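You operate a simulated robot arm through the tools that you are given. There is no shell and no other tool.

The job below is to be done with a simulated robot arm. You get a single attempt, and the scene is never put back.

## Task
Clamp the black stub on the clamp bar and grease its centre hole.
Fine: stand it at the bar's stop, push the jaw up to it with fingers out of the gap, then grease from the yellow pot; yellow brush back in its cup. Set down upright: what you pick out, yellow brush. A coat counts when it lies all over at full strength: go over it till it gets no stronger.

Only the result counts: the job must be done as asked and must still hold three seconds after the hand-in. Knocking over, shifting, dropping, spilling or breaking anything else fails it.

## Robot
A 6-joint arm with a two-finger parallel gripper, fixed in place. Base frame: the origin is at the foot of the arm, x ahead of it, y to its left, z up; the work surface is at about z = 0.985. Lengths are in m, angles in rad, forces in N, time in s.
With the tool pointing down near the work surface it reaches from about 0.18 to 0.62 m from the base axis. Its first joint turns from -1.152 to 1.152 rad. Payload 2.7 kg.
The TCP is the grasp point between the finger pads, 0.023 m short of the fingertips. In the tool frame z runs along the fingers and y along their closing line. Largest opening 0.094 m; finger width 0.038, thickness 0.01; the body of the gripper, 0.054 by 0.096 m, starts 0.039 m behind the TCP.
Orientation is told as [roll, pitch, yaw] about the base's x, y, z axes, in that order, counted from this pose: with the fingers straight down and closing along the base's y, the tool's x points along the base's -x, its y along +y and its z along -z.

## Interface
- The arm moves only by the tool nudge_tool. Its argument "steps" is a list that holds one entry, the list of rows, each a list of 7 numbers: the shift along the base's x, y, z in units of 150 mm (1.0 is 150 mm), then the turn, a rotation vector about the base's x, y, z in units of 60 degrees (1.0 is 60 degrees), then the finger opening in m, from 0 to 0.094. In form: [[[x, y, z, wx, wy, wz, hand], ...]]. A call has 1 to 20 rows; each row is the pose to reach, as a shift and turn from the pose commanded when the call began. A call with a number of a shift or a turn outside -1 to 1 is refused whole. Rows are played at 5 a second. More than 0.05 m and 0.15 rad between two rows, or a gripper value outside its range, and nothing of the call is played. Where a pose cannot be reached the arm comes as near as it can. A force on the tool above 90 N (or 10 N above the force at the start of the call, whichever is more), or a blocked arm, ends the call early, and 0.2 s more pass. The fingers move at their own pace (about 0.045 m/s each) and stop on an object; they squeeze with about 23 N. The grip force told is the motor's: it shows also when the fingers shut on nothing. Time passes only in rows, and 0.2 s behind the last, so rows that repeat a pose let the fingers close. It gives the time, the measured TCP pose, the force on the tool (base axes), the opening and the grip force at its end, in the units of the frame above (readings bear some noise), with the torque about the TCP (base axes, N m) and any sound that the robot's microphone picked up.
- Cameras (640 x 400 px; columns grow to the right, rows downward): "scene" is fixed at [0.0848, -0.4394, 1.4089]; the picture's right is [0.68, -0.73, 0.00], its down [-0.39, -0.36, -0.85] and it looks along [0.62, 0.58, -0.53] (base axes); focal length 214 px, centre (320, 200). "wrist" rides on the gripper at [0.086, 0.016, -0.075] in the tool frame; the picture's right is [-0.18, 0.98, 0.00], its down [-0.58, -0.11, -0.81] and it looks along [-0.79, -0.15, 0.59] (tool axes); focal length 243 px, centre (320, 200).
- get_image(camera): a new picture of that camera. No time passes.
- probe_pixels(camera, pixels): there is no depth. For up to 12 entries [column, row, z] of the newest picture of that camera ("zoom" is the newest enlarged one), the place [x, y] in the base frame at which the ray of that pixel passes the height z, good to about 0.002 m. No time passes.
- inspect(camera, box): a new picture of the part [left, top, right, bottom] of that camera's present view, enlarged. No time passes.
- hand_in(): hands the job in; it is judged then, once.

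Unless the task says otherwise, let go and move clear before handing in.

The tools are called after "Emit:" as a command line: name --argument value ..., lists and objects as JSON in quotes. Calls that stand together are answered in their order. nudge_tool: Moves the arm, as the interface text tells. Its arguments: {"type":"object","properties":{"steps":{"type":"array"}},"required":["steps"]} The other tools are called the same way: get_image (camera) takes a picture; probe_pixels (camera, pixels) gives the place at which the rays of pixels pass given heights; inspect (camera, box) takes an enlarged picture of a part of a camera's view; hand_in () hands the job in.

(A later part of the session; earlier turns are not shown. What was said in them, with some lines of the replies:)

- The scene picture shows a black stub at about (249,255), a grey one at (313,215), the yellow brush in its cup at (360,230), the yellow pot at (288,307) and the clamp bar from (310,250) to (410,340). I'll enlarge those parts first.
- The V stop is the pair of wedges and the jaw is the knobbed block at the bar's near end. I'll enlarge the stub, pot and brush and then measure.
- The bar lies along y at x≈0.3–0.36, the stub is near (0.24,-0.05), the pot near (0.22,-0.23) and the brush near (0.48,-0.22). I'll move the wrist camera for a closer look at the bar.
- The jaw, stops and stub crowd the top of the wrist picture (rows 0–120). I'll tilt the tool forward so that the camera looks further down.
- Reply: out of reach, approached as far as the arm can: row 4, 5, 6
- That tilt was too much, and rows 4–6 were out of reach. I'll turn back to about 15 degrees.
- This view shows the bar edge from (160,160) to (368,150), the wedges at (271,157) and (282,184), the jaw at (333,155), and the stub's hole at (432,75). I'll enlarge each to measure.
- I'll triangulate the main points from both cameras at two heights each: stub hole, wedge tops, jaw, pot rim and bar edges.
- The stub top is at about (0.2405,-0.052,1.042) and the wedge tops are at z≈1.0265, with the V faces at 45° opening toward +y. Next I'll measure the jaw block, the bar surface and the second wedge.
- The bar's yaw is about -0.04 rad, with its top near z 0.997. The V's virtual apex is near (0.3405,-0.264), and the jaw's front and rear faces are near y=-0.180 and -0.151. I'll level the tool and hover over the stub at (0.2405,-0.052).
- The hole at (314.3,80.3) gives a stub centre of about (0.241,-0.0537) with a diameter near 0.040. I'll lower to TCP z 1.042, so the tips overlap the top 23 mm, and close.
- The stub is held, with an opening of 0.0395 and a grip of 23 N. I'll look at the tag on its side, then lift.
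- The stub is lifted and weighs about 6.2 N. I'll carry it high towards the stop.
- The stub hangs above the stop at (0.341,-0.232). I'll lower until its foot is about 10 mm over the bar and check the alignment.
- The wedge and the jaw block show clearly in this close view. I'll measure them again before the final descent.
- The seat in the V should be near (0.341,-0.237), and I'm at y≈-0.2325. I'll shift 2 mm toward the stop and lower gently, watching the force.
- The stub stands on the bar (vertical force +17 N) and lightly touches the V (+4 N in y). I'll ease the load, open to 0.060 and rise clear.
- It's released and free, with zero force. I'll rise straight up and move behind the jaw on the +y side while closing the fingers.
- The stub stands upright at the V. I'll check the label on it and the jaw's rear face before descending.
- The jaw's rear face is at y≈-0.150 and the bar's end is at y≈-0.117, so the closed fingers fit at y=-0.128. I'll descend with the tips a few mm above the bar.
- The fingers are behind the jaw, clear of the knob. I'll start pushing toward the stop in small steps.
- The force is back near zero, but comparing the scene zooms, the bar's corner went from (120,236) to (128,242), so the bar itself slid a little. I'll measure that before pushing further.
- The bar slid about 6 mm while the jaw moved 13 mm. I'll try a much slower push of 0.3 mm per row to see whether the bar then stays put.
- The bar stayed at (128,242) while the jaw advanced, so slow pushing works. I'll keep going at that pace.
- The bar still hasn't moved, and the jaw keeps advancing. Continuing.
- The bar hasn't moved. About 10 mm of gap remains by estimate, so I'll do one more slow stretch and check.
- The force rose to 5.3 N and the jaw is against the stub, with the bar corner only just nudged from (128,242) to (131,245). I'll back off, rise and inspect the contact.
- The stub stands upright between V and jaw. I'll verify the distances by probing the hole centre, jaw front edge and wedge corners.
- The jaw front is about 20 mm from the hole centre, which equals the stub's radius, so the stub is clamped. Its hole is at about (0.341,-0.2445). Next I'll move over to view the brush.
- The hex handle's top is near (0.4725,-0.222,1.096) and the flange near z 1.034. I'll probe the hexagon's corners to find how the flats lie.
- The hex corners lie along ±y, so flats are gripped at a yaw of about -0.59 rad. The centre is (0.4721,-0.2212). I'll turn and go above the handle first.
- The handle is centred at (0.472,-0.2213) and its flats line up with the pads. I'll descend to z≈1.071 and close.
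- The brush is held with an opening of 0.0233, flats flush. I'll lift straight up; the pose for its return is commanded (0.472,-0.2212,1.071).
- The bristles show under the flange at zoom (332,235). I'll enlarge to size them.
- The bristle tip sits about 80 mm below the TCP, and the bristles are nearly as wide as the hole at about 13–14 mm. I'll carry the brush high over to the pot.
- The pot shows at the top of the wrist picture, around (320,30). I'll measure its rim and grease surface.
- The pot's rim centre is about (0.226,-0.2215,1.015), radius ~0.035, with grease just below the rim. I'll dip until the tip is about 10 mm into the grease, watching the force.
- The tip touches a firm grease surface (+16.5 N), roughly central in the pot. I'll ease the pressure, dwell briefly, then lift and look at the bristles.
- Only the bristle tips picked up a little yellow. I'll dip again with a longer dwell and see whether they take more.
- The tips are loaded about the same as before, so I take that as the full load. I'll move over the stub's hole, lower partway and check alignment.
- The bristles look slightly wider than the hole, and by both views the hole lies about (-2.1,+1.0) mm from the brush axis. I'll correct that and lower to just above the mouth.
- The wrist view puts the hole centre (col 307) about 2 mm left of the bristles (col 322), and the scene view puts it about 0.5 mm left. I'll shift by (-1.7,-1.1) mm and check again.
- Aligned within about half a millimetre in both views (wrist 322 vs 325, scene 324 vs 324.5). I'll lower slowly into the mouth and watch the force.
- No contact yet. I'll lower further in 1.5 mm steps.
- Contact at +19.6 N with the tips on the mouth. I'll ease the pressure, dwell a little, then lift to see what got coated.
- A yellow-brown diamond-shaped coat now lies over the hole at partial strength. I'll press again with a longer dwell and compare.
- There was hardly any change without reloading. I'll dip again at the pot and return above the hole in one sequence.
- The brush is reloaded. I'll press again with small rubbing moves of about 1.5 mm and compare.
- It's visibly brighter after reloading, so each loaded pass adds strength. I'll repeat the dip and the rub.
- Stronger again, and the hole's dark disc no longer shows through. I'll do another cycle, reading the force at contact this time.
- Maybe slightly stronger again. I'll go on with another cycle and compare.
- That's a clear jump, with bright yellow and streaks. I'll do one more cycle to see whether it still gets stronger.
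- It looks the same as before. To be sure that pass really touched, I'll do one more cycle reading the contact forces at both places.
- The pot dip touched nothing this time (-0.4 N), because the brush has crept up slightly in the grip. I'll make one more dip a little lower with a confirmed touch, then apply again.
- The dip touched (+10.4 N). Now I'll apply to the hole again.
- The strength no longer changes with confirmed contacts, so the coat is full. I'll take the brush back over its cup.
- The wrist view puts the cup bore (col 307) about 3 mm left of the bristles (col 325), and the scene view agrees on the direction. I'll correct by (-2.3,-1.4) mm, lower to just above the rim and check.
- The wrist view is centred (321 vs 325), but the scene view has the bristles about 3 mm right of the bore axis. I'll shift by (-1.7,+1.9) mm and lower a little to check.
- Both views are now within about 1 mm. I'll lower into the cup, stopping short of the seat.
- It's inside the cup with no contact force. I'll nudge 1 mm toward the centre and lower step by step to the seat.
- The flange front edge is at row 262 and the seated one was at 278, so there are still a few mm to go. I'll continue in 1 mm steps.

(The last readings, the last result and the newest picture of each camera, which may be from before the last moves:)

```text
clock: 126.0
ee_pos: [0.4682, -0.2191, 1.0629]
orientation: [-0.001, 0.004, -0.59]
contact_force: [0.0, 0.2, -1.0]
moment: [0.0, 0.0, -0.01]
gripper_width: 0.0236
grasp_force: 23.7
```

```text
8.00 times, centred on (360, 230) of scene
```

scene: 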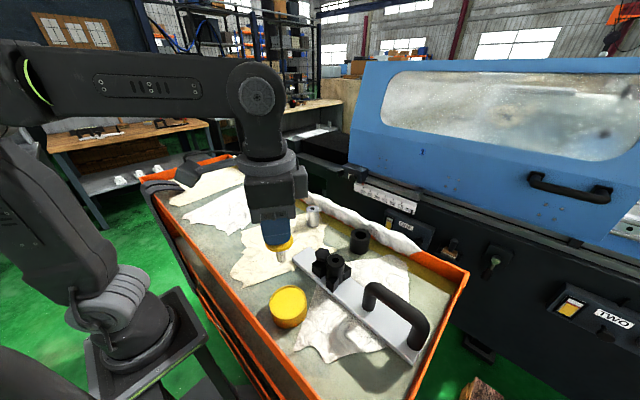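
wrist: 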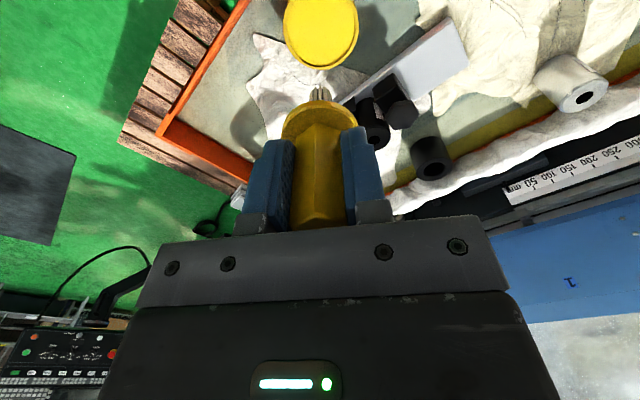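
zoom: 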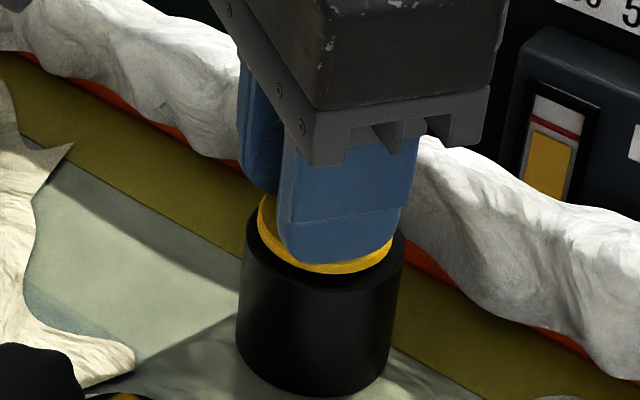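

Emit:
nudge_tool --steps '[[[0, 0, -0.005, 0, 0, 0, 0.01], [0, 0, -0.01, 0, 0, 0, 0.01], [0, 0, -0.01, 0, 0, 0, 0.01]]]'

Emit:
inspect --camera "scene" --box '[335, 205, 385, 255]'

Emit:
get_image --camera "wrist"

```text
clock: 126.8
ee_pos: [0.4677, -0.2199, 1.0636]
orientation: [-0.001, 0.003, -0.589]
contact_force: [0.3, 0.2, -1.3]
moment: [0.01, -0.04, -0.01]
gripper_width: 0.0236
grasp_force: 23.4
```

```text
8.00 times, centred on (360, 230) of scene
```

zoom: 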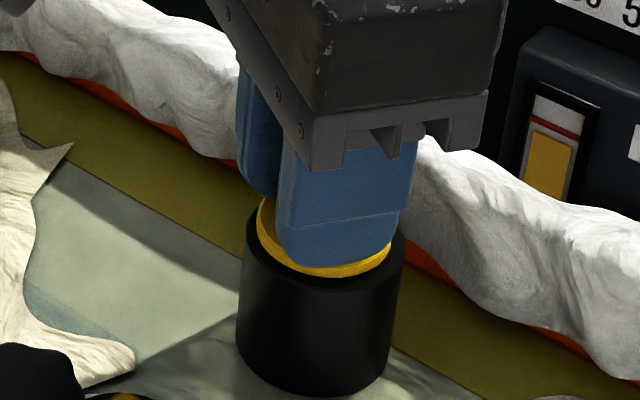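

```text
taken
```

wrist: 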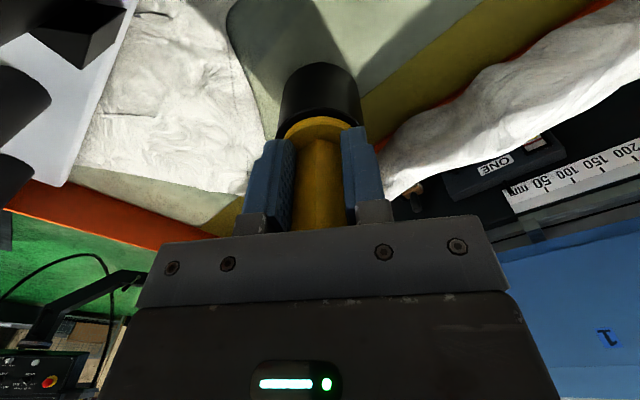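

Emit:
nudge_tool --steps '[[[0, 0, -0.005, 0, 0, 0, 0.01], [0, 0, -0.01, 0, 0, 0, 0.01], [0, 0, -0.01, 0, 0, 0, 0.01]]]'

Emit:
inspect --camera "wrist" --box '[260, 50, 380, 170]'

Emit:
inspect --camera "scene" --box '[335, 205, 385, 255]'

```text
clock: 127.6
ee_pos: [0.4698, -0.2198, 1.063]
orientation: [0.0, 0.0, -0.589]
contact_force: [-1.5, 0.1, 7.2]
moment: [-0.09, -0.08, -0.01]
gripper_width: 0.0233
grasp_force: 23.1
```

```text
3.33 times, centred on (320, 110) of wrist
```

zoom: 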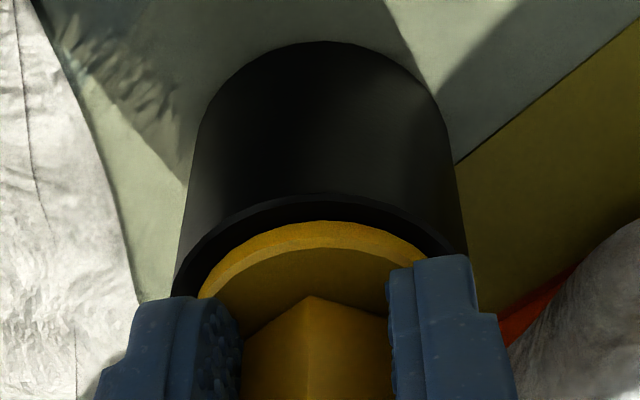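

```text
8.00 times, centred on (360, 230) of scene
```

zoom: 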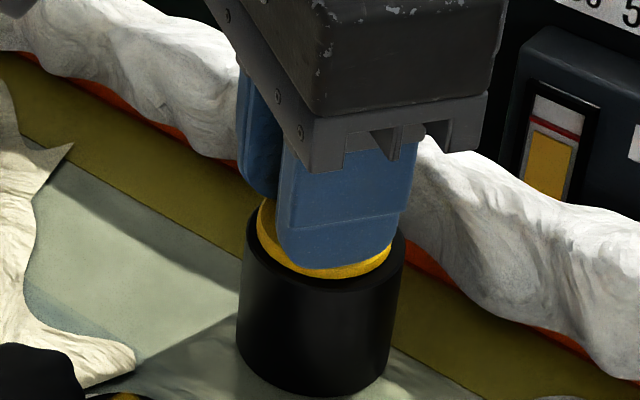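

The flange is seated on the rim (+7 N). I'll ease up, open and rise clear.

Emit:
nudge_tool --steps '[[[0, 0, 0.002, 0, 0, 0, 0.01], [0, 0, 0.003, 0, 0, 0, 0.03], [0, 0, 0.003, 0, 0, 0, 0.045], [0, 0, 0.003, 0, 0, 0, 0.05], [0, 0, 0.003, 0, 0, 0, 0.05], [0, 0, 0.1, 0, 0, 0, 0.05], [0, 0, 0.35, 0, 0, 0, 0.05], [0, 0, 0.65, 0, 0, 0, 0.05], [0, 0, 0.9, 0, 0, 0, 0.05], [0, 0, 0.9, 0, 0, 0, 0.05]]]'

Emit:
inspect --camera "scene" --box '[330, 200, 390, 255]'

Emit:
get_image --camera "scene"

Emit:
get_image --camera "wrist"

```text
clock: 129.8
ee_pos: [0.4677, -0.2176, 1.1949]
orientation: [0.0, 0.004, -0.589]
contact_force: [0.0, -0.5, 0.5]
moment: [0.02, -0.01, 0.02]
gripper_width: 0.0502
grasp_force: 0.0
```

```text
7.27 times, centred on (360, 228) of scene
```

zoom: 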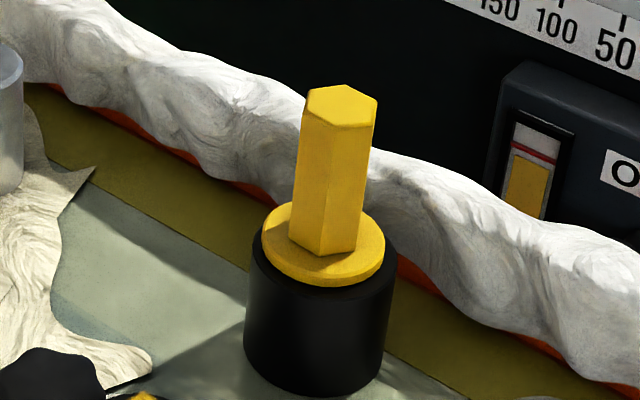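

```text
taken
```

scene: 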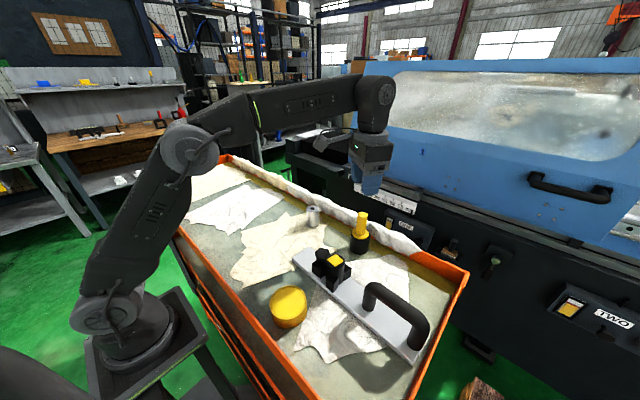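

```text
taken
```

wrist: 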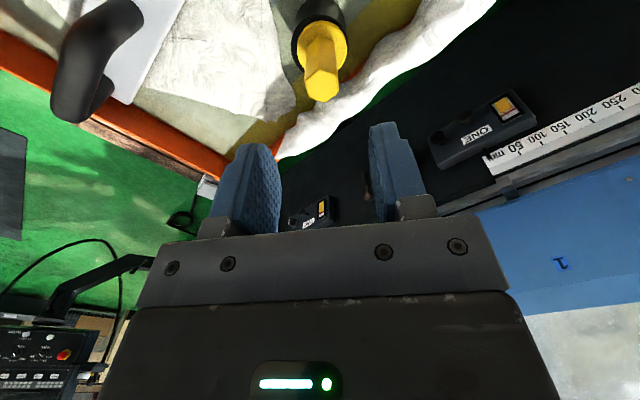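

The brush is upright in its cup. Now I'll check the clamp again and measure precisely how far the bar slid overall.

Emit:
inspect --camera "scene" --box '[280, 230, 440, 370]'

Emit:
inspect --camera "scene" --box '[285, 240, 365, 290]'

Emit:
inspect --camera "scene" --box '[380, 320, 430, 370]'

Emit:
probe_pixels --camera "scene" --pixels '[[406.6, 360.2, 0.997], [411.7, 364.3, 0.997], [290, 257.3, 0.997], [292.3, 258.05, 0.997]]'

```text
2.86 times, centred on (360, 300) of scene
```

zoom: 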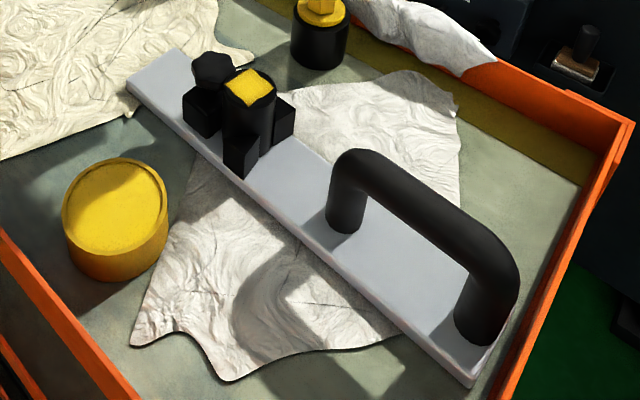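

```text
8.00 times, centred on (325, 265) of scene
```

zoom: 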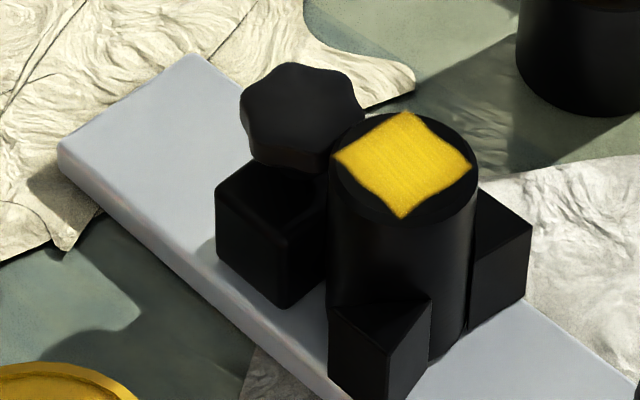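

```text
8.00 times, centred on (405, 345) of scene
```

zoom: 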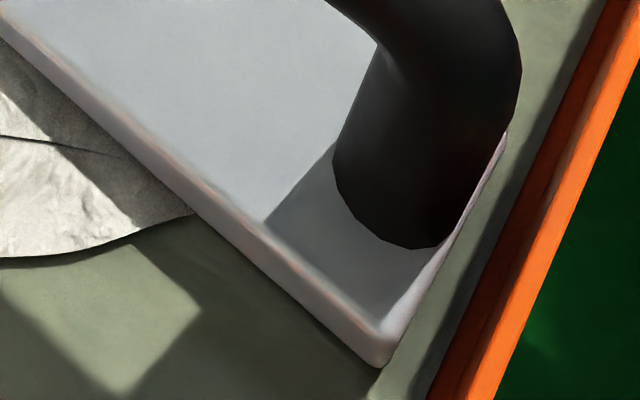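

```text
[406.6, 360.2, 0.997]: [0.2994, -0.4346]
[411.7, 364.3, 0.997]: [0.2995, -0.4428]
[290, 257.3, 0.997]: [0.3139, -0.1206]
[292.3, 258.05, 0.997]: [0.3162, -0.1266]
```

The clamp and coat look sound, and the bar sits about 8 mm toward -y of where it started. Sliding it slowly back by pushing the handle's outer post would undo that, so I'll look at the handle end first.

Emit:
nudge_tool --steps '[[[0, 0, 0.2, 0, 0, 0, 0.05], [-0.1, -0.05, 0.43, 0, 0, 0.1, 0.03], [-0.25, -0.15, 0.43, 0, 0, 0.2, 0.0], [-0.4, -0.25, 0.43, 0, 0, 0.3, 0.0], [-0.55, -0.4, 0.43, 0, 0, 0.4, 0.0], [-0.7, -0.55, 0.43, 0, 0, 0.5, 0.0], [-0.85, -0.7, 0.43, 0, 0, 0.5625, 0.0], [-1.0, -0.85, 0.43, 0, 0, 0.5625, 0.0], [-1.0, -0.85, 0.43, 0, 0, 0.5625, 0.0]]]'

Emit:
get_image --camera "wrist"

Emit:
get_image --camera "scene"

```text
clock: 131.8
ee_pos: [0.3188, -0.3479, 1.2616]
orientation: [0.002, 0.004, 0.0]
contact_force: [0.0, -0.3, -0.1]
moment: [0.0, 0.01, 0.01]
gripper_width: 0.0
grasp_force: 23.0
```

```text
taken
```

wrist: 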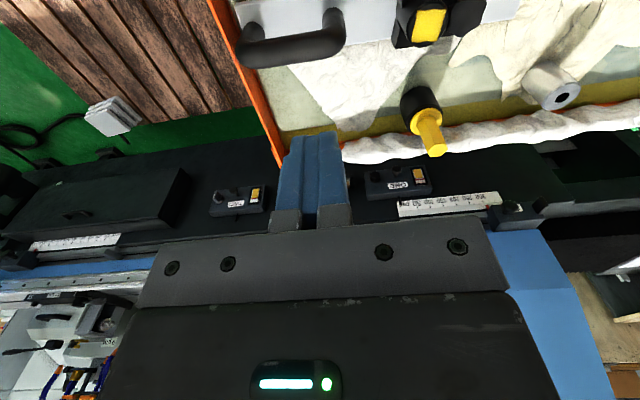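

```text
taken
```

scene: 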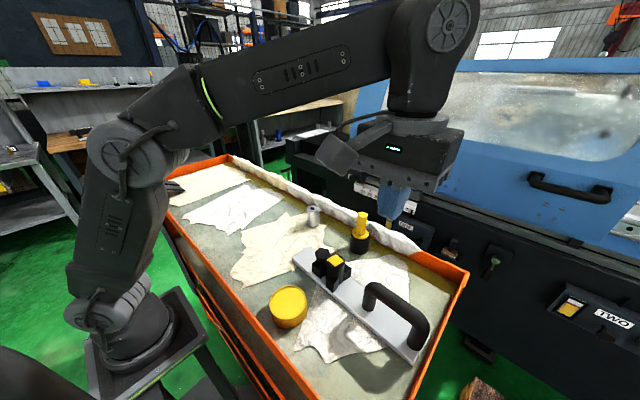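

Emit:
nudge_tool --steps '[[[-0.15, 0, -0.05, 0, 0, 0, 0.0], [-0.35, 0, -0.1, 0, 0, 0, 0.0], [-0.5, 0, -0.2, 0, 0, 0, 0.0], [-0.5, 0, -0.2, 0, 0, 0, 0.0]]]'

Emit:
get_image --camera "wrist"

Emit:
inspect --camera "wrist" --box '[190, 0, 470, 130]'

```text
clock: 132.8
ee_pos: [0.2419, -0.3453, 1.2301]
orientation: [0.0, 0.004, 0.0]
contact_force: [0.4, -0.4, -0.2]
moment: [-0.03, -0.02, 0.02]
gripper_width: 0.0001
grasp_force: 23.3
```

```text
taken
```

wrist: 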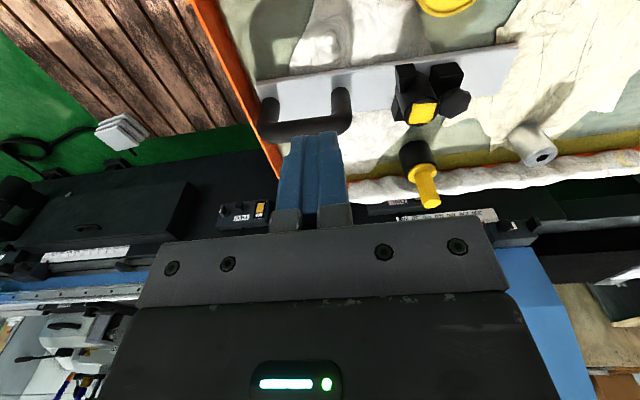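

```text
2.29 times, centred on (330, 65) of wrist
```

zoom: 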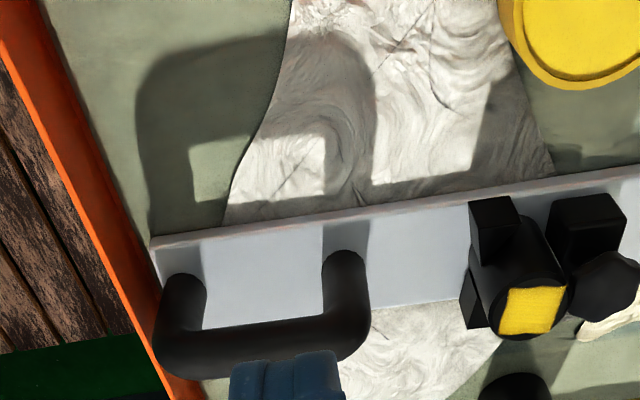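

Emit:
probe_pixels --camera "wrist" --pixels '[[256.6, 122, 1.03], [256.6, 122, 1.07], [270, 100, 1.03], [270, 100, 1.07], [341, 92, 1.03], [341, 92, 1.07], [223, 82, 1.0], [223, 82, 1.04], [256, 170, 1.0], [256, 170, 1.04]]'

Emit:
probe_pixels --camera "scene" --pixels '[[430, 326, 1.03], [430, 326, 1.07], [372, 285, 1.03], [372, 285, 1.07], [467, 273, 1.0], [467, 273, 1.04]]'

Emit:
inspect --camera "scene" --box '[350, 265, 480, 370]'

```text
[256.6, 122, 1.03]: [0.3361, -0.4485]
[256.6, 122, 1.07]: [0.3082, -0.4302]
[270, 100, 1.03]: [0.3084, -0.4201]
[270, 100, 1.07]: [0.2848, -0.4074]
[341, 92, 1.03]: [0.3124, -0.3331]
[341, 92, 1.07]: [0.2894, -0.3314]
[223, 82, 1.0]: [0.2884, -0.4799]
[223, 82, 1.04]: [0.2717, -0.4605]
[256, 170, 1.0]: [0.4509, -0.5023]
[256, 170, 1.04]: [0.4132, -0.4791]
```

```text
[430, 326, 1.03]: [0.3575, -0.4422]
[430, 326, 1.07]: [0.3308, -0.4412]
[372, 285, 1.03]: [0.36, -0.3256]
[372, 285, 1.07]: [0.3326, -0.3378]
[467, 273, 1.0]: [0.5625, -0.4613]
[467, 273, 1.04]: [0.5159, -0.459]
```

```text
3.81 times, centred on (415, 318) of scene
```

zoom: 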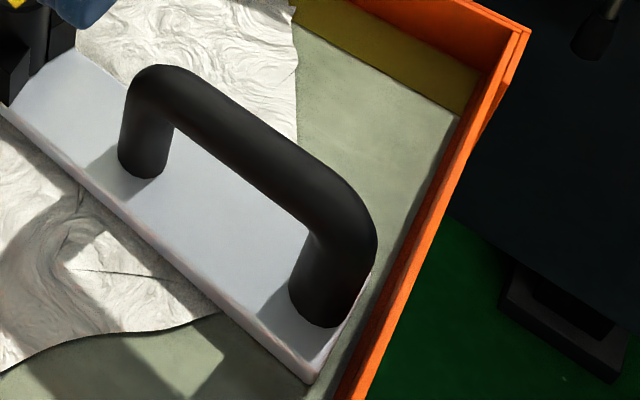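

Emit:
probe_pixels --camera "scene" --pixels '[[431.5, 341.6, 0.985], [436.5, 341.6, 1.0], [436.5, 341.6, 1.01], [436.5, 341.6, 1.02], [436.5, 341.6, 1.03], [443, 341.6, 1.02]]'

Emit:
inspect --camera "wrist" --box '[210, 60, 310, 160]'

Emit:
inspect --camera "scene" --box '[400, 290, 470, 360]'

```text
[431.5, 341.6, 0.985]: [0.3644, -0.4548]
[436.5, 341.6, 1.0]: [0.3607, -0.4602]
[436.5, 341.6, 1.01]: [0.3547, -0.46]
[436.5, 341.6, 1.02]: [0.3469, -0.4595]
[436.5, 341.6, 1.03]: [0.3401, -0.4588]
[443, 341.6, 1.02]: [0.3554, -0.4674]
```

```text
4.00 times, centred on (260, 110) of wrist
```

zoom: 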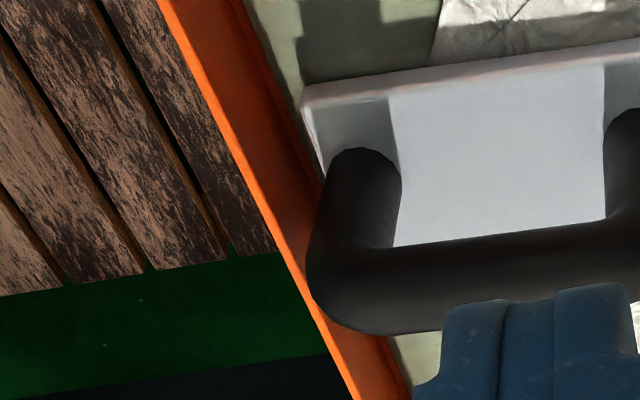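

```text
5.71 times, centred on (435, 325) of scene
```

zoom: 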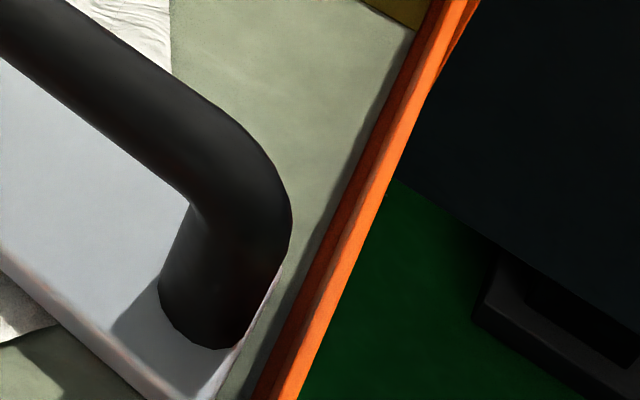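

Emit:
probe_pixels --camera "scene" --pixels '[[397.9, 304.9, 1.03], [397.9, 304.9, 1.05], [397.9, 304.9, 1.07], [373, 289.1, 1.05]]'

Emit:
probe_pixels --camera "wrist" --pixels '[[305, 126, 1.03], [305, 126, 1.05], [305, 126, 1.07], [345, 92, 1.0]]'

```text
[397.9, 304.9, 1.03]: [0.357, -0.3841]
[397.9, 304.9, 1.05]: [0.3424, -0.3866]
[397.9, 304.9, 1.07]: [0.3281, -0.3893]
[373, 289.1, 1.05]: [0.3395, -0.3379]
```

```text
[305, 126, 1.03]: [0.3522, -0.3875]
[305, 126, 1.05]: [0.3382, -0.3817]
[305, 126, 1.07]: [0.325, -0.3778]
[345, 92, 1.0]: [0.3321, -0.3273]
```

The handle's top is at z≈1.066 and the outer wall gap is too tight. The backs of the V wedges, at y≈-0.264, have 58 mm of free space behind them, so I'll push there instead and hover first to check.

Emit:
nudge_tool --steps '[[[0.15, 0.1, -0.1, 0, 0, 0, 0.0], [0.35, 0.2, -0.2, 0, 0, 0, 0.0], [0.5, 0.3, -0.35, 0, 0, 0, 0.0], [0.645, 0.39, -0.528, 0, 0, 0, 0.0], [0.645, 0.39, -0.528, 0, 0, 0, 0.0]]]'

Emit:
get_image --camera "wrist"

Emit:
inspect --camera "wrist" --box '[200, 0, 440, 150]'

Emit:
inspect --camera "scene" --box '[290, 190, 440, 330]'

```text
clock: 134.0
ee_pos: [0.339, -0.2893, 1.1503]
orientation: [0.0, 0.004, -0.002]
contact_force: [0.2, 0.2, 0.6]
moment: [0.02, -0.02, 0.0]
gripper_width: 0.0
grasp_force: 22.8
```

```text
taken
```

wrist: 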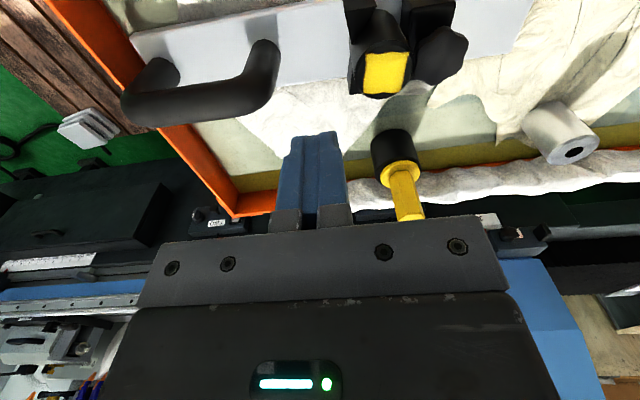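

```text
2.67 times, centred on (320, 75) of wrist
```

zoom: 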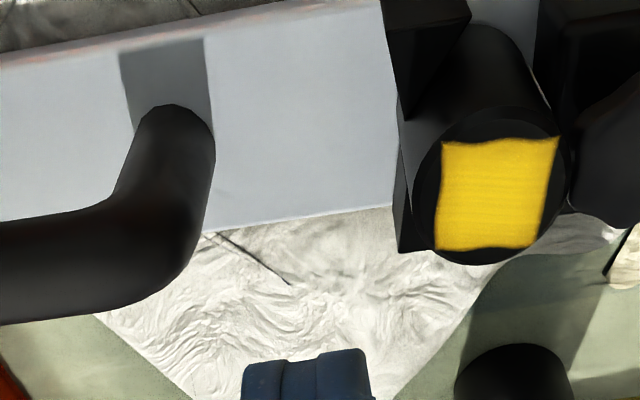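

```text
2.86 times, centred on (365, 260) of scene
```

zoom: 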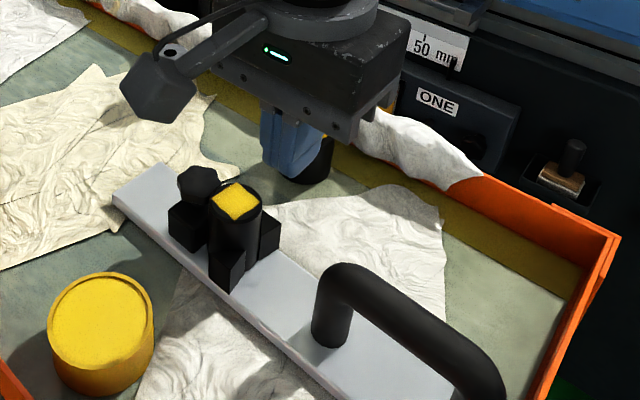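

There's clear room on both sides: post edge at col 215, wedge back at 395, fingers descending at about 286–354. I'll go down with the tips well above the bar.

Emit:
nudge_tool --steps '[[[0, 0, -0.2, 0, 0, 0, 0.0], [0, 0, -0.4, 0, 0, 0, 0.0], [0, 0, -0.58, 0, 0, 0, 0.0], [0, 0, -0.68, 0, 0, 0, 0.0], [0, 0, -0.728, 0, 0, 0, 0.0], [0, 0, -0.728, 0, 0, 0, 0.0]]]'

Emit:
get_image --camera "wrist"

Emit:
inspect --camera "scene" --box '[285, 220, 405, 320]'

```text
clock: 135.4
ee_pos: [0.3396, -0.2882, 1.0412]
orientation: [0.0, 0.004, -0.002]
contact_force: [0.5, 0.0, 0.2]
moment: [0.01, 0.01, 0.0]
gripper_width: 0.0
grasp_force: 22.9
```

```text
taken
```

wrist: 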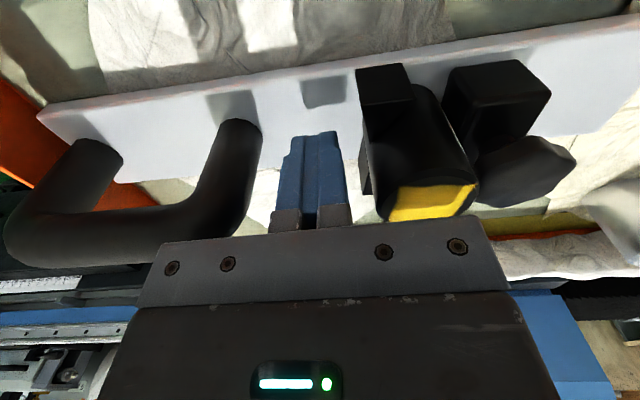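

```text
4.00 times, centred on (345, 270) of scene
```

zoom: 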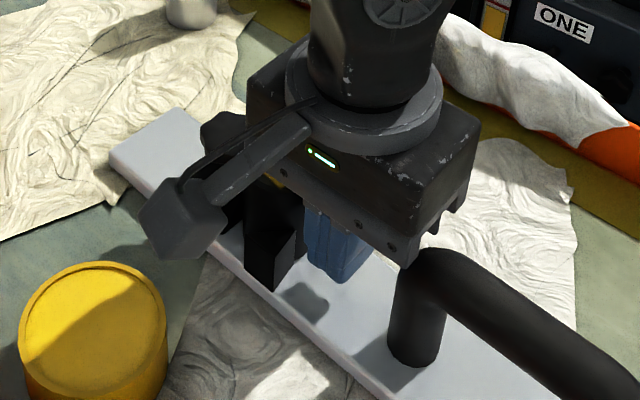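

The fingers are between wedge and handle with clearance. I'll approach the wedge backs gently.

Emit:
nudge_tool --steps '[[[0, 0.01, 0, 0, 0, 0, 0.0], [0, 0.02, 0, 0, 0, 0, 0.0], [0, 0.03, 0, 0, 0, 0, 0.0], [0, 0.04, 0, 0, 0, 0, 0.0], [0, 0.047, 0, 0, 0, 0, 0.0], [0, 0.054, 0, 0, 0, 0, 0.0], [0, 0.06, 0, 0, 0, 0, 0.0], [0, 0.063, 0, 0, 0, 0, 0.0], [0, 0.066, 0, 0, 0, 0, 0.0], [0, 0.066, 0, 0, 0, 0, 0.0]]]'

Emit:
inspect --camera "wrist" --box '[230, 40, 430, 240]'

Emit:
inspect --camera "scene" --box '[285, 240, 365, 290]'

```text
clock: 137.6
ee_pos: [0.3402, -0.2781, 1.0413]
orientation: [-0.001, 0.004, 0.0]
contact_force: [1.0, 0.2, 0.8]
moment: [-0.01, 0.01, -0.04]
gripper_width: 0.0
grasp_force: 22.9
```

```text
2.00 times, centred on (330, 140) of wrist
```

zoom: 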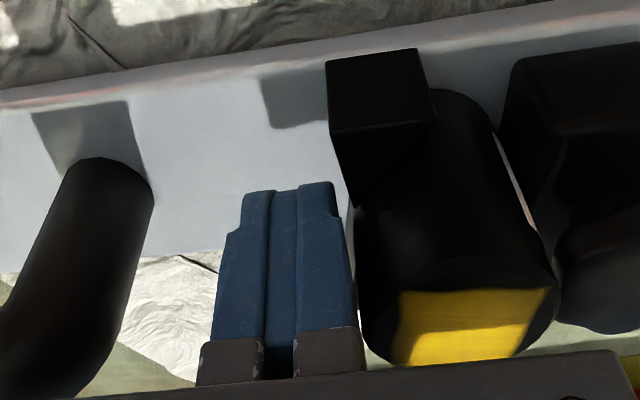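

```text
8.00 times, centred on (325, 265) of scene
```

zoom: 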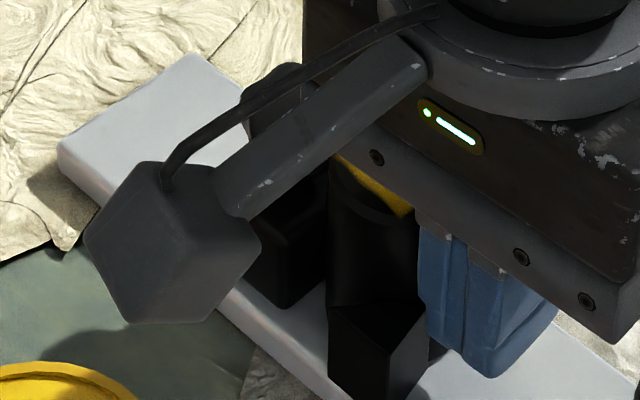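

The fingers haven't touched yet, but the stub reaches almost flush with the wedges' back plane, so flat centred fingers could unseat it. I'll back off and rise, turn the hand 90° and open it to straddle the stub so each finger meets only one wedge.

Emit:
nudge_tool --steps '[[[0, -0.03, 0, 0, 0, 0, 0.0], [0, -0.066, 0, 0, 0, 0, 0.0], [0, -0.066, 0.2, 0, 0, 0, 0.0], [0, -0.066, 0.5, 0, 0, 0, 0.0], [0, -0.066, 0.73, 0, 0, 0, 0.0]]]'

Emit:
nudge_tool --steps '[[[0, 0, 0, 0, 0, -0.12, 0.0], [0, 0, 0, 0, 0, -0.24, 0.0], [0, 0, 0, 0, 0, -0.36, 0.01], [0, 0, 0, 0, 0, -0.48, 0.02], [0, 0, 0, 0, 0, -0.6, 0.032], [0, 0, 0, 0, 0, -0.72, 0.032], [0, 0, 0, 0, 0, -0.84, 0.032], [0, 0, 0, 0, 0, -0.96, 0.032], [0, 0, 0, 0, 0, -0.96, 0.032]]]'

Emit:
inspect --camera "scene" --box '[285, 240, 365, 290]'

```text
clock: 138.8
ee_pos: [0.3408, -0.2866, 1.153]
orientation: [0.001, 0.003, 0.0]
contact_force: [-0.6, 0.9, 0.6]
moment: [0.01, 0.02, 0.04]
gripper_width: 0.0001
grasp_force: 23.6
```

```text
clock: 140.8
ee_pos: [0.3404, -0.2888, 1.1517]
orientation: [-0.001, 0.003, -1.008]
contact_force: [-0.2, -1.1, 0.3]
moment: [0.0, -0.02, -0.04]
gripper_width: 0.0321
grasp_force: 0.1
```

```text
8.00 times, centred on (325, 265) of scene
```

zoom: 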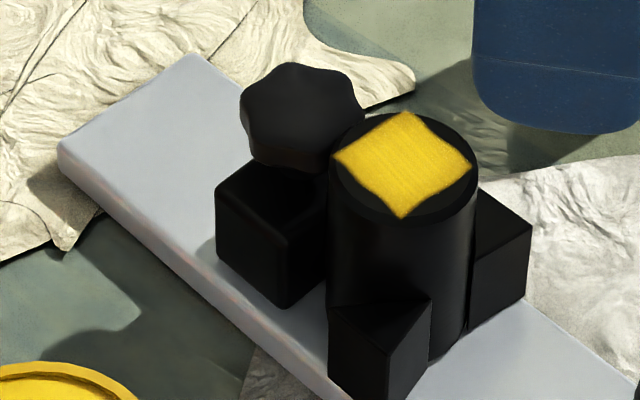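

Emit:
nudge_tool --steps '[[[-0.005, -0.006, 0, 0, 0, -0.12, 0.032], [-0.01, -0.013, 0, 0, 0, -0.24, 0.032], [-0.01, -0.013, 0, 0, 0, -0.36, 0.032], [-0.01, -0.013, 0, 0, 0, -0.48, 0.032], [-0.01, -0.013, 0, 0, 0, -0.58, 0.032], [-0.01, -0.013, 0, 0, 0, -0.58, 0.032]]]'

Emit:
get_image --camera "wrist"

Emit:
inspect --camera "scene" --box '[290, 190, 440, 330]'

```text
clock: 142.2
ee_pos: [0.338, -0.2898, 1.1516]
orientation: [0.002, 0.005, -1.615]
contact_force: [0.2, -0.4, -0.1]
moment: [0.02, 0.03, -0.01]
gripper_width: 0.032
grasp_force: 0.0
```

```text
taken
```

wrist: 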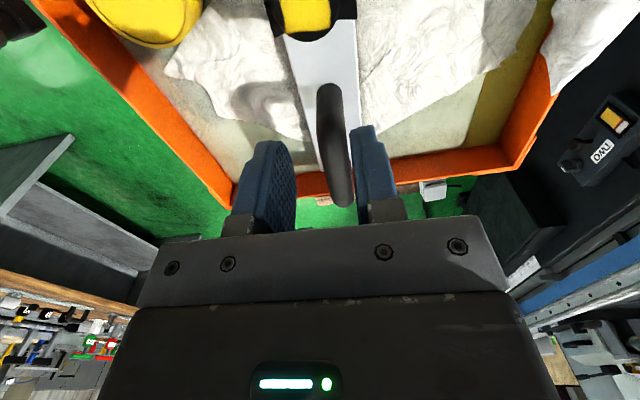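

```text
2.86 times, centred on (365, 260) of scene
```

zoom: 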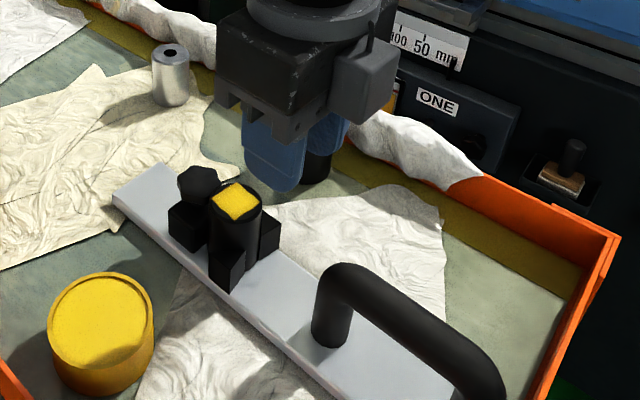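

The hand is square to the bar and straddling its axis. I'll descend behind the wedges.

Emit:
nudge_tool --steps '[[[0, 0, -0.2, 0, 0, 0, 0.032], [0, 0, -0.4, 0, 0, 0, 0.032], [0, 0, -0.58, 0, 0, 0, 0.032], [0, 0, -0.68, 0, 0, 0, 0.032], [0, 0, -0.728, 0, 0, 0, 0.032], [0, 0, -0.728, 0, 0, 0, 0.032]]]'

Emit:
get_image --camera "wrist"

Emit:
inspect --camera "scene" --box '[285, 220, 405, 320]'

```text
clock: 143.6
ee_pos: [0.338, -0.2876, 1.0428]
orientation: [0.002, 0.003, -1.612]
contact_force: [-0.8, -0.1, -0.2]
moment: [0.01, 0.01, -0.02]
gripper_width: 0.032
grasp_force: 0.1
```

```text
taken
```

wrist: 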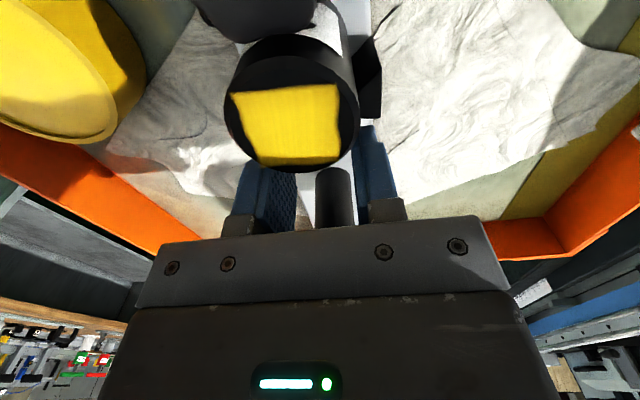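

```text
4.00 times, centred on (345, 270) of scene
```

zoom: 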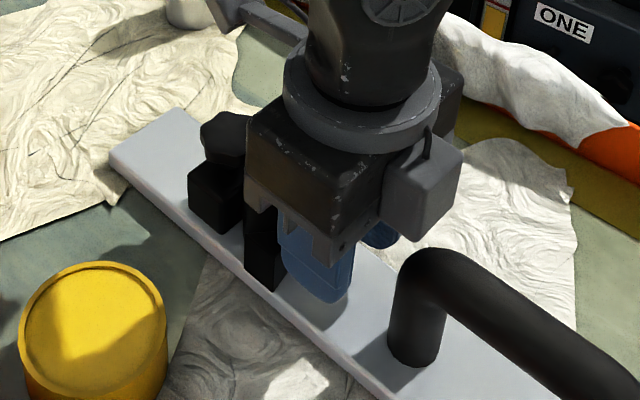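

Both fingers sit behind the wedges, with the stub between their lines. I'll start the very slow push toward +y.

Emit:
nudge_tool --steps '[[[0, 0.003, 0, 0, 0, 0, 0.032], [0, 0.006, 0, 0, 0, 0, 0.032], [0, 0.009, 0, 0, 0, 0, 0.032], [0, 0.012, 0, 0, 0, 0, 0.032], [0, 0.015, 0, 0, 0, 0, 0.032], [0, 0.018, 0, 0, 0, 0, 0.032], [0, 0.021, 0, 0, 0, 0, 0.032], [0, 0.024, 0, 0, 0, 0, 0.032], [0, 0.027, 0, 0, 0, 0, 0.032], [0, 0.03, 0, 0, 0, 0, 0.032], [0, 0.033, 0, 0, 0, 0, 0.032], [0, 0.036, 0, 0, 0, 0, 0.032], [0, 0.039, 0, 0, 0, 0, 0.032], [0, 0.042, 0, 0, 0, 0, 0.032], [0, 0.045, 0, 0, 0, 0, 0.032], [0, 0.048, 0, 0, 0, 0, 0.032]]]'

Emit:
inspect --camera "scene" --box '[285, 240, 365, 290]'

Emit:
inspect --camera "wrist" --box '[210, 20, 430, 240]'

```text
clock: 147.0
ee_pos: [0.3378, -0.284, 1.042]
orientation: [0.0, 0.002, -1.611]
contact_force: [-0.3, -6.0, 4.6]
moment: [-0.01, 0.07, 0.19]
gripper_width: 0.0323
grasp_force: 0.0
```

```text
8.00 times, centred on (325, 265) of scene
```

zoom: 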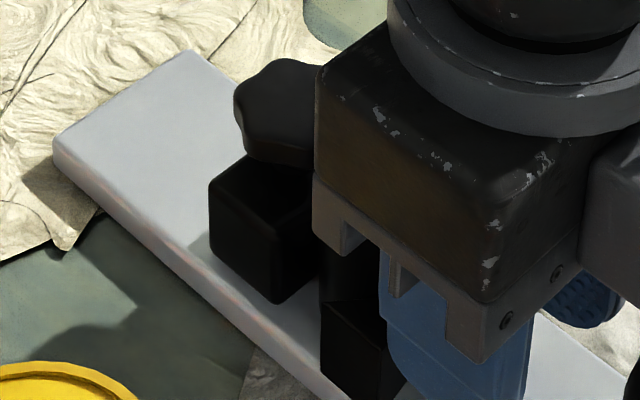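

```text
1.82 times, centred on (320, 130) of wrist
```

zoom: 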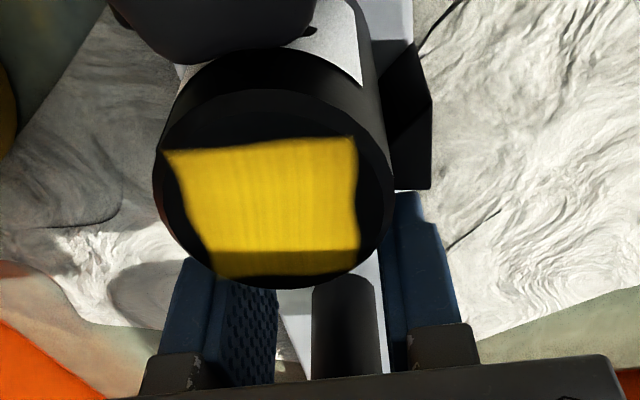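

Contact at about 6 N, and the bar is sliding back: its corner went from (58,150) to (52,143), with the target near (40,138). Continuing slowly.

Emit:
nudge_tool --steps '[[[0, 0.002, 0, 0, 0, 0, 0.032], [0, 0.004, 0, 0, 0, 0, 0.032], [0, 0.006, 0, 0, 0, 0, 0.032], [0, 0.008, 0, 0, 0, 0, 0.032], [0, 0.01, 0, 0, 0, 0, 0.032], [0, 0.012, 0, 0, 0, 0, 0.032], [0, 0.014, 0, 0, 0, 0, 0.032], [0, 0.016, 0, 0, 0, 0, 0.032], [0, 0.018, 0, 0, 0, 0, 0.032], [0, 0.02, 0, 0, 0, 0, 0.032], [0, 0.022, 0, 0, 0, 0, 0.032]]]'

Emit:
inspect --camera "scene" --box '[285, 240, 365, 290]'

Emit:
inspect --camera "wrist" --box '[210, 20, 430, 240]'

```text
clock: 149.4
ee_pos: [0.3376, -0.28, 1.042]
orientation: [0.002, 0.003, -1.614]
contact_force: [-0.3, -4.4, -3.7]
moment: [-0.16, 0.0, 0.0]
gripper_width: 0.0319
grasp_force: 0.0
```

```text
8.00 times, centred on (325, 265) of scene
```

zoom: 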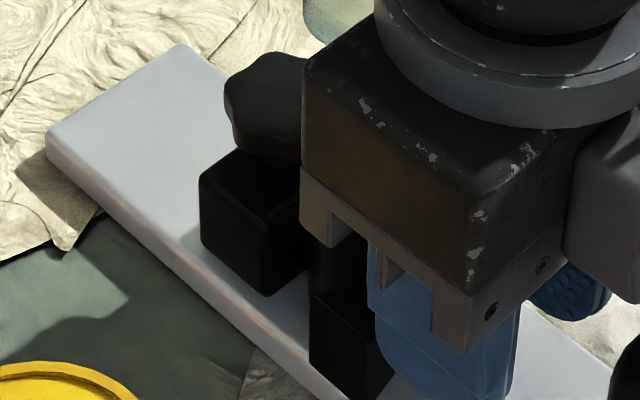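

```text
1.82 times, centred on (320, 130) of wrist
```

zoom: 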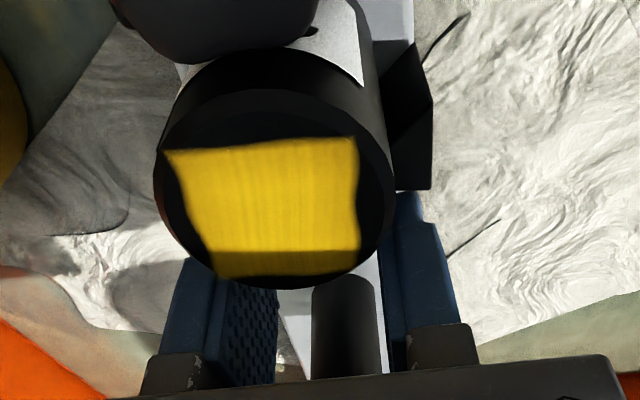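

The corner is now near (45,140) and the wedge corner at (323.6,277.1), against (323.2,275.8) at the start. About 1–1.5 mm remains.

Emit:
nudge_tool --steps '[[[0, 0.002, 0, 0, 0, 0, 0.032], [0, 0.004, 0, 0, 0, 0, 0.032], [0, 0.006, 0, 0, 0, 0, 0.032], [0, 0.008, 0, 0, 0, 0, 0.032], [0, 0.008, 0, 0, 0, 0, 0.032]]]'

Emit:
inspect --camera "scene" --box '[280, 220, 360, 300]'

Emit:
inspect --camera "scene" --box '[380, 320, 430, 370]'

```text
clock: 150.6
ee_pos: [0.338, -0.2793, 1.0411]
orientation: [-0.001, 0.003, -1.616]
contact_force: [-2.4, -4.4, 0.9]
moment: [-0.06, -0.02, -0.06]
gripper_width: 0.0309
grasp_force: 0.0
```

```text
5.00 times, centred on (320, 260) of scene
```

zoom: 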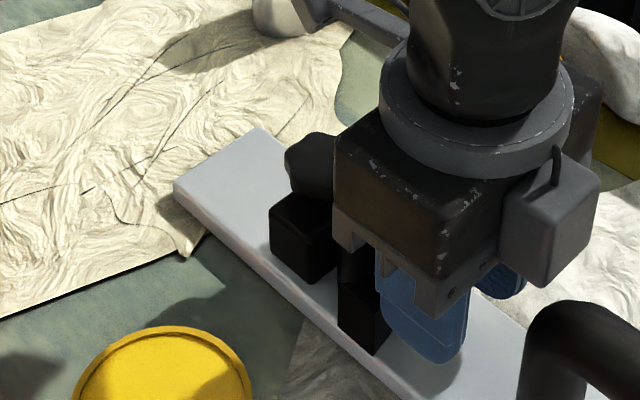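

```text
8.00 times, centred on (405, 345) of scene
```

zoom: 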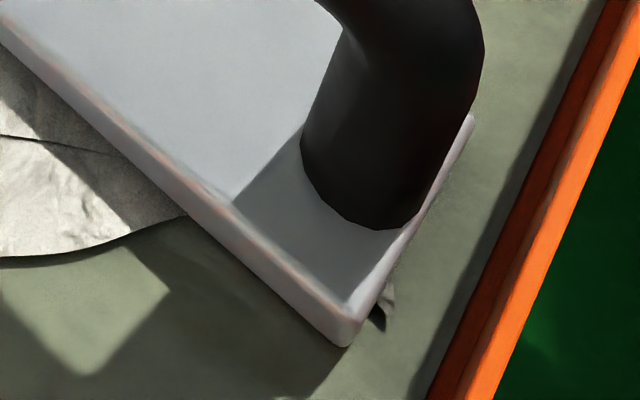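

In the same zoom as at the start, the bar corner is at (174,185) against (170,187), and the wedge is at x=338 against 336. That's within about 1 mm, so I'll back off and rise clear.

Emit:
nudge_tool --steps '[[[0, -0.01, 0, 0, 0, 0, 0.032], [0, -0.03, 0, 0, 0, 0, 0.032], [0, -0.04, 0, 0, 0, 0, 0.032], [0, -0.04, 0.2, 0, 0, 0, 0.032], [0, -0.04, 0.5, 0, 0, 0, 0.032], [0, -0.04, 0.8, 0, 0, 0, 0.032], [0, -0.04, 1.0, 0, 0, 0, 0.032]]]'

Emit:
inspect --camera "scene" --box '[280, 220, 360, 300]'

Emit:
get_image --camera "wrist"

```text
clock: 152.2
ee_pos: [0.3348, -0.2838, 1.1948]
orientation: [0.002, 0.004, -1.614]
contact_force: [0.1, 0.4, -0.6]
moment: [-0.03, 0.01, 0.02]
gripper_width: 0.032
grasp_force: 0.1
```

```text
5.00 times, centred on (320, 260) of scene
```

zoom: 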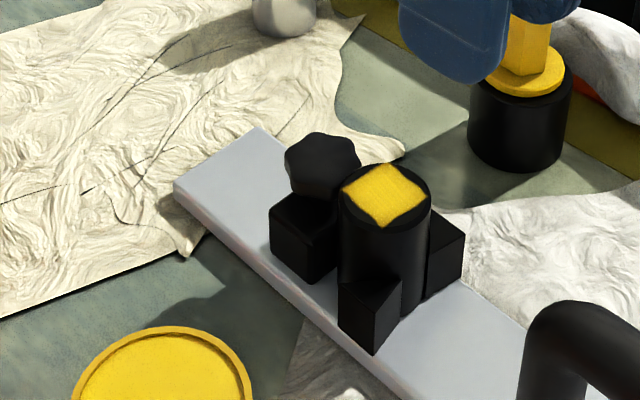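

```text
taken
```

wrist: 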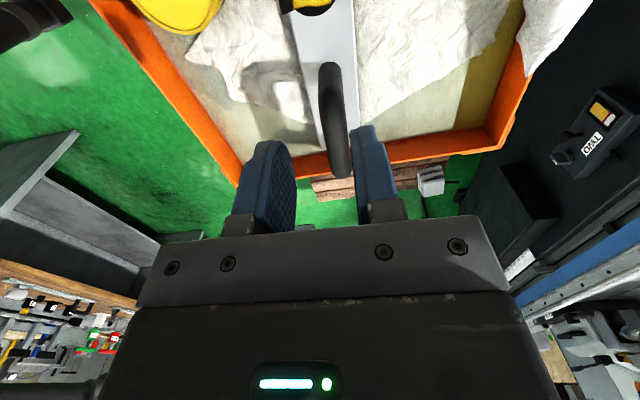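

The stub, coat and bar all look fine. I'll turn the hand back and look from the same spot as after clamping, to confirm the jaw is still tight to the stub.

Emit:
nudge_tool --steps '[[[0, 0.05, 0, 0, 0, 0.12, 0.01], [0, 0.1, 0, 0, 0, 0.24, 0.0], [0, 0.15, 0, 0, 0, 0.36, 0.0], [0, 0.2, 0, 0, 0, 0.48, 0.0], [0, 0.3, 0, 0, 0, 0.6, 0.0], [0, 0.4, 0, 0, 0, 0.72, 0.0], [0.03, 0.5, 0, 0, 0, 0.84, 0.0], [0.06, 0.76, 0, 0, 0, 0.96, 0.0]]]'

Emit:
nudge_tool --steps '[[[0, 0, 0, 0, 0, 0.12, 0.0], [0, 0, 0, 0, 0, 0.24, 0.0], [0, 0, -0.1, 0, 0, 0.36, 0.0], [0, 0, -0.2, 0, 0, 0.48, 0.0], [0, 0, -0.3, 0, 0, 0.583, 0.0], [0, 0, -0.3, 0, 0, 0.583, 0.0]]]'

Emit:
inspect --camera "wrist" --box '[170, 0, 330, 120]'

Emit:
inspect --camera "scene" --box '[295, 230, 375, 290]'

```text
clock: 154.0
ee_pos: [0.3476, -0.1702, 1.192]
orientation: [0.001, 0.003, -0.606]
contact_force: [0.3, 0.1, -0.3]
moment: [0.01, -0.01, 0.02]
gripper_width: 0.0
grasp_force: 23.2
```

```text
clock: 155.4
ee_pos: [0.3489, -0.1712, 1.1458]
orientation: [0.001, 0.003, 0.004]
contact_force: [0.3, -0.1, -0.1]
moment: [0.0, 0.04, 0.04]
gripper_width: 0.0
grasp_force: 22.6
```

```text
3.33 times, centred on (250, 60) of wrist
```

zoom: 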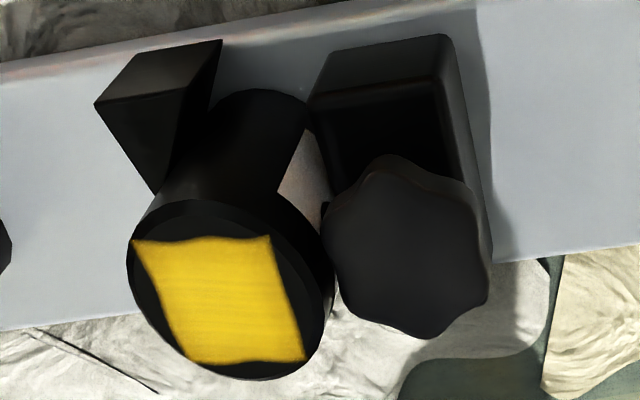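

```text
6.67 times, centred on (335, 260) of scene
```

zoom: 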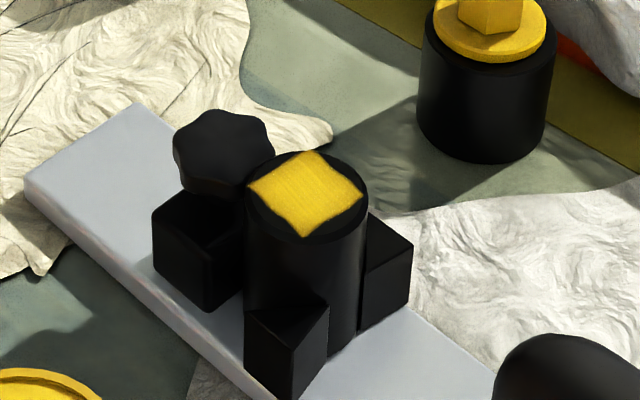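

Jaw, stub and wedges have moved together (all about 14–16 px in this zoom), so the clamp is still tight and the coat is intact. I'll retreat upward and take a last look at everything.

Emit:
nudge_tool --steps '[[[0, 0, 0.3, 0, 0, 0, 0.03], [0, 0.2, 0.6, 0, 0, 0, 0.06], [-0.1, 0.5, 0.8, 0, 0, 0, 0.06], [-0.2, 0.8, 1.0, 0, 0, 0, 0.06], [-0.2, 0.8, 1.0, 0, 0, 0, 0.06]]]'

Emit:
get_image --camera "scene"

Emit:
inspect --camera "scene" --box '[220, 190, 440, 370]'

```text
refused: row 2 steps farther than a row can; nothing moved
```

```text
taken
```

scene: 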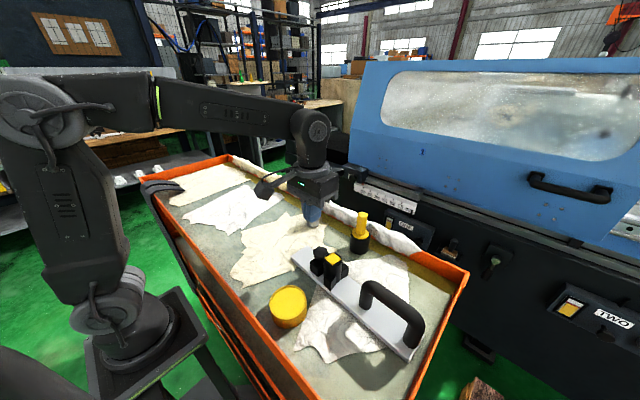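

```text
2.22 times, centred on (330, 280) of scene
```

zoom: 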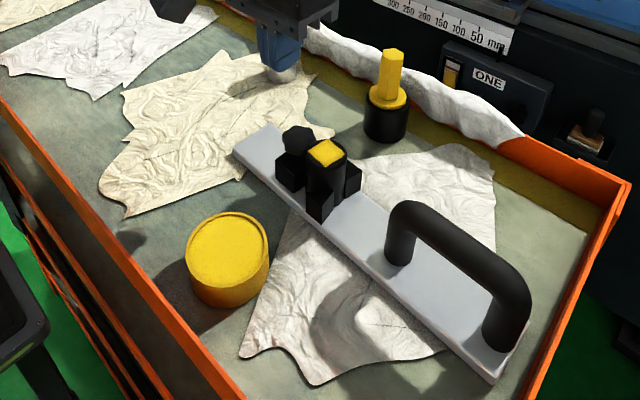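

That move was refused for too large a row step. The rest of the scene matches the start, so I'll retreat in smaller steps.

Emit:
nudge_tool --steps '[[[0, 0, 0.25, 0, 0, 0, 0.03], [0, 0, 0.5, 0, 0, 0, 0.06], [0, 0, 0.75, 0, 0, 0, 0.06], [0, 0.1, 0.95, 0, 0, 0, 0.06], [0, 0.1, 0.95, 0, 0, 0, 0.06], [0, 0.1, 0.95, 0, 0, 0, 0.06]]]'

Emit:
inspect --camera "scene" --box '[220, 190, 440, 370]'

```text
clock: 156.8
ee_pos: [0.3481, -0.1549, 1.2902]
orientation: [0.0, 0.004, 0.002]
contact_force: [-0.1, 0.7, 0.4]
moment: [0.0, 0.03, -0.02]
gripper_width: 0.06
grasp_force: 0.1
```

```text
2.22 times, centred on (330, 280) of scene
```

zoom: 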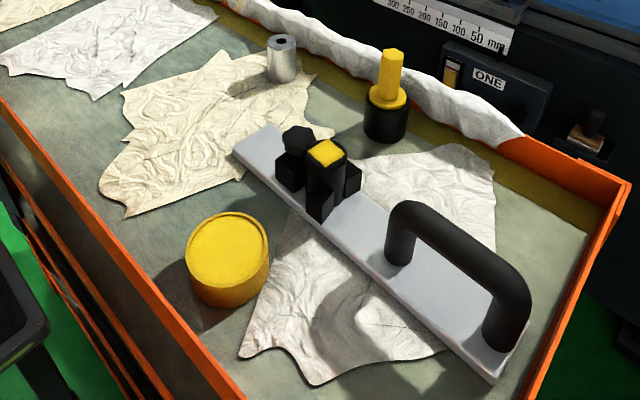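

The black stub is clamped between the V stop and the jaw at zoom (325,170), its hole coated bright yellow. The yellow brush stands in its cup, the grey stub and pot are untouched, and the arm is clear, so I'm handing in.

Emit:
hand_in

```text
The job is handed in.
```

The black stub is clamped on the bar and its centre hole is greased. The yellow brush is back upright in its cup. I've handed the job in, and the result hasn't come back yet.

- **Clamp:** the stub stands upright against the V stop, and the jaw is pushed up to it from behind. I compared pictures taken right after clamping and just before the hand-in, and jaw, stub and stop had kept their places.
- **Grease:** I kept reloading the brush and going over the hole until the coat got no stronger. The last two passes, both with contact confirmed by the force reading, changed nothing visible. The coat also spreads past the hole over much of the stub's top face.
- **Bar shift:** my first push on the jaw was too fast, and the bar ended up about 8 mm out of place. After greasing, I slid it back by pushing slowly on the back of the stop. It now sits within about 1 mm of where it started, judging by the pictures.
- **Everything else:** the pot, the grey stub and the brush cup show no shift in the last picture, and the arm is clear.
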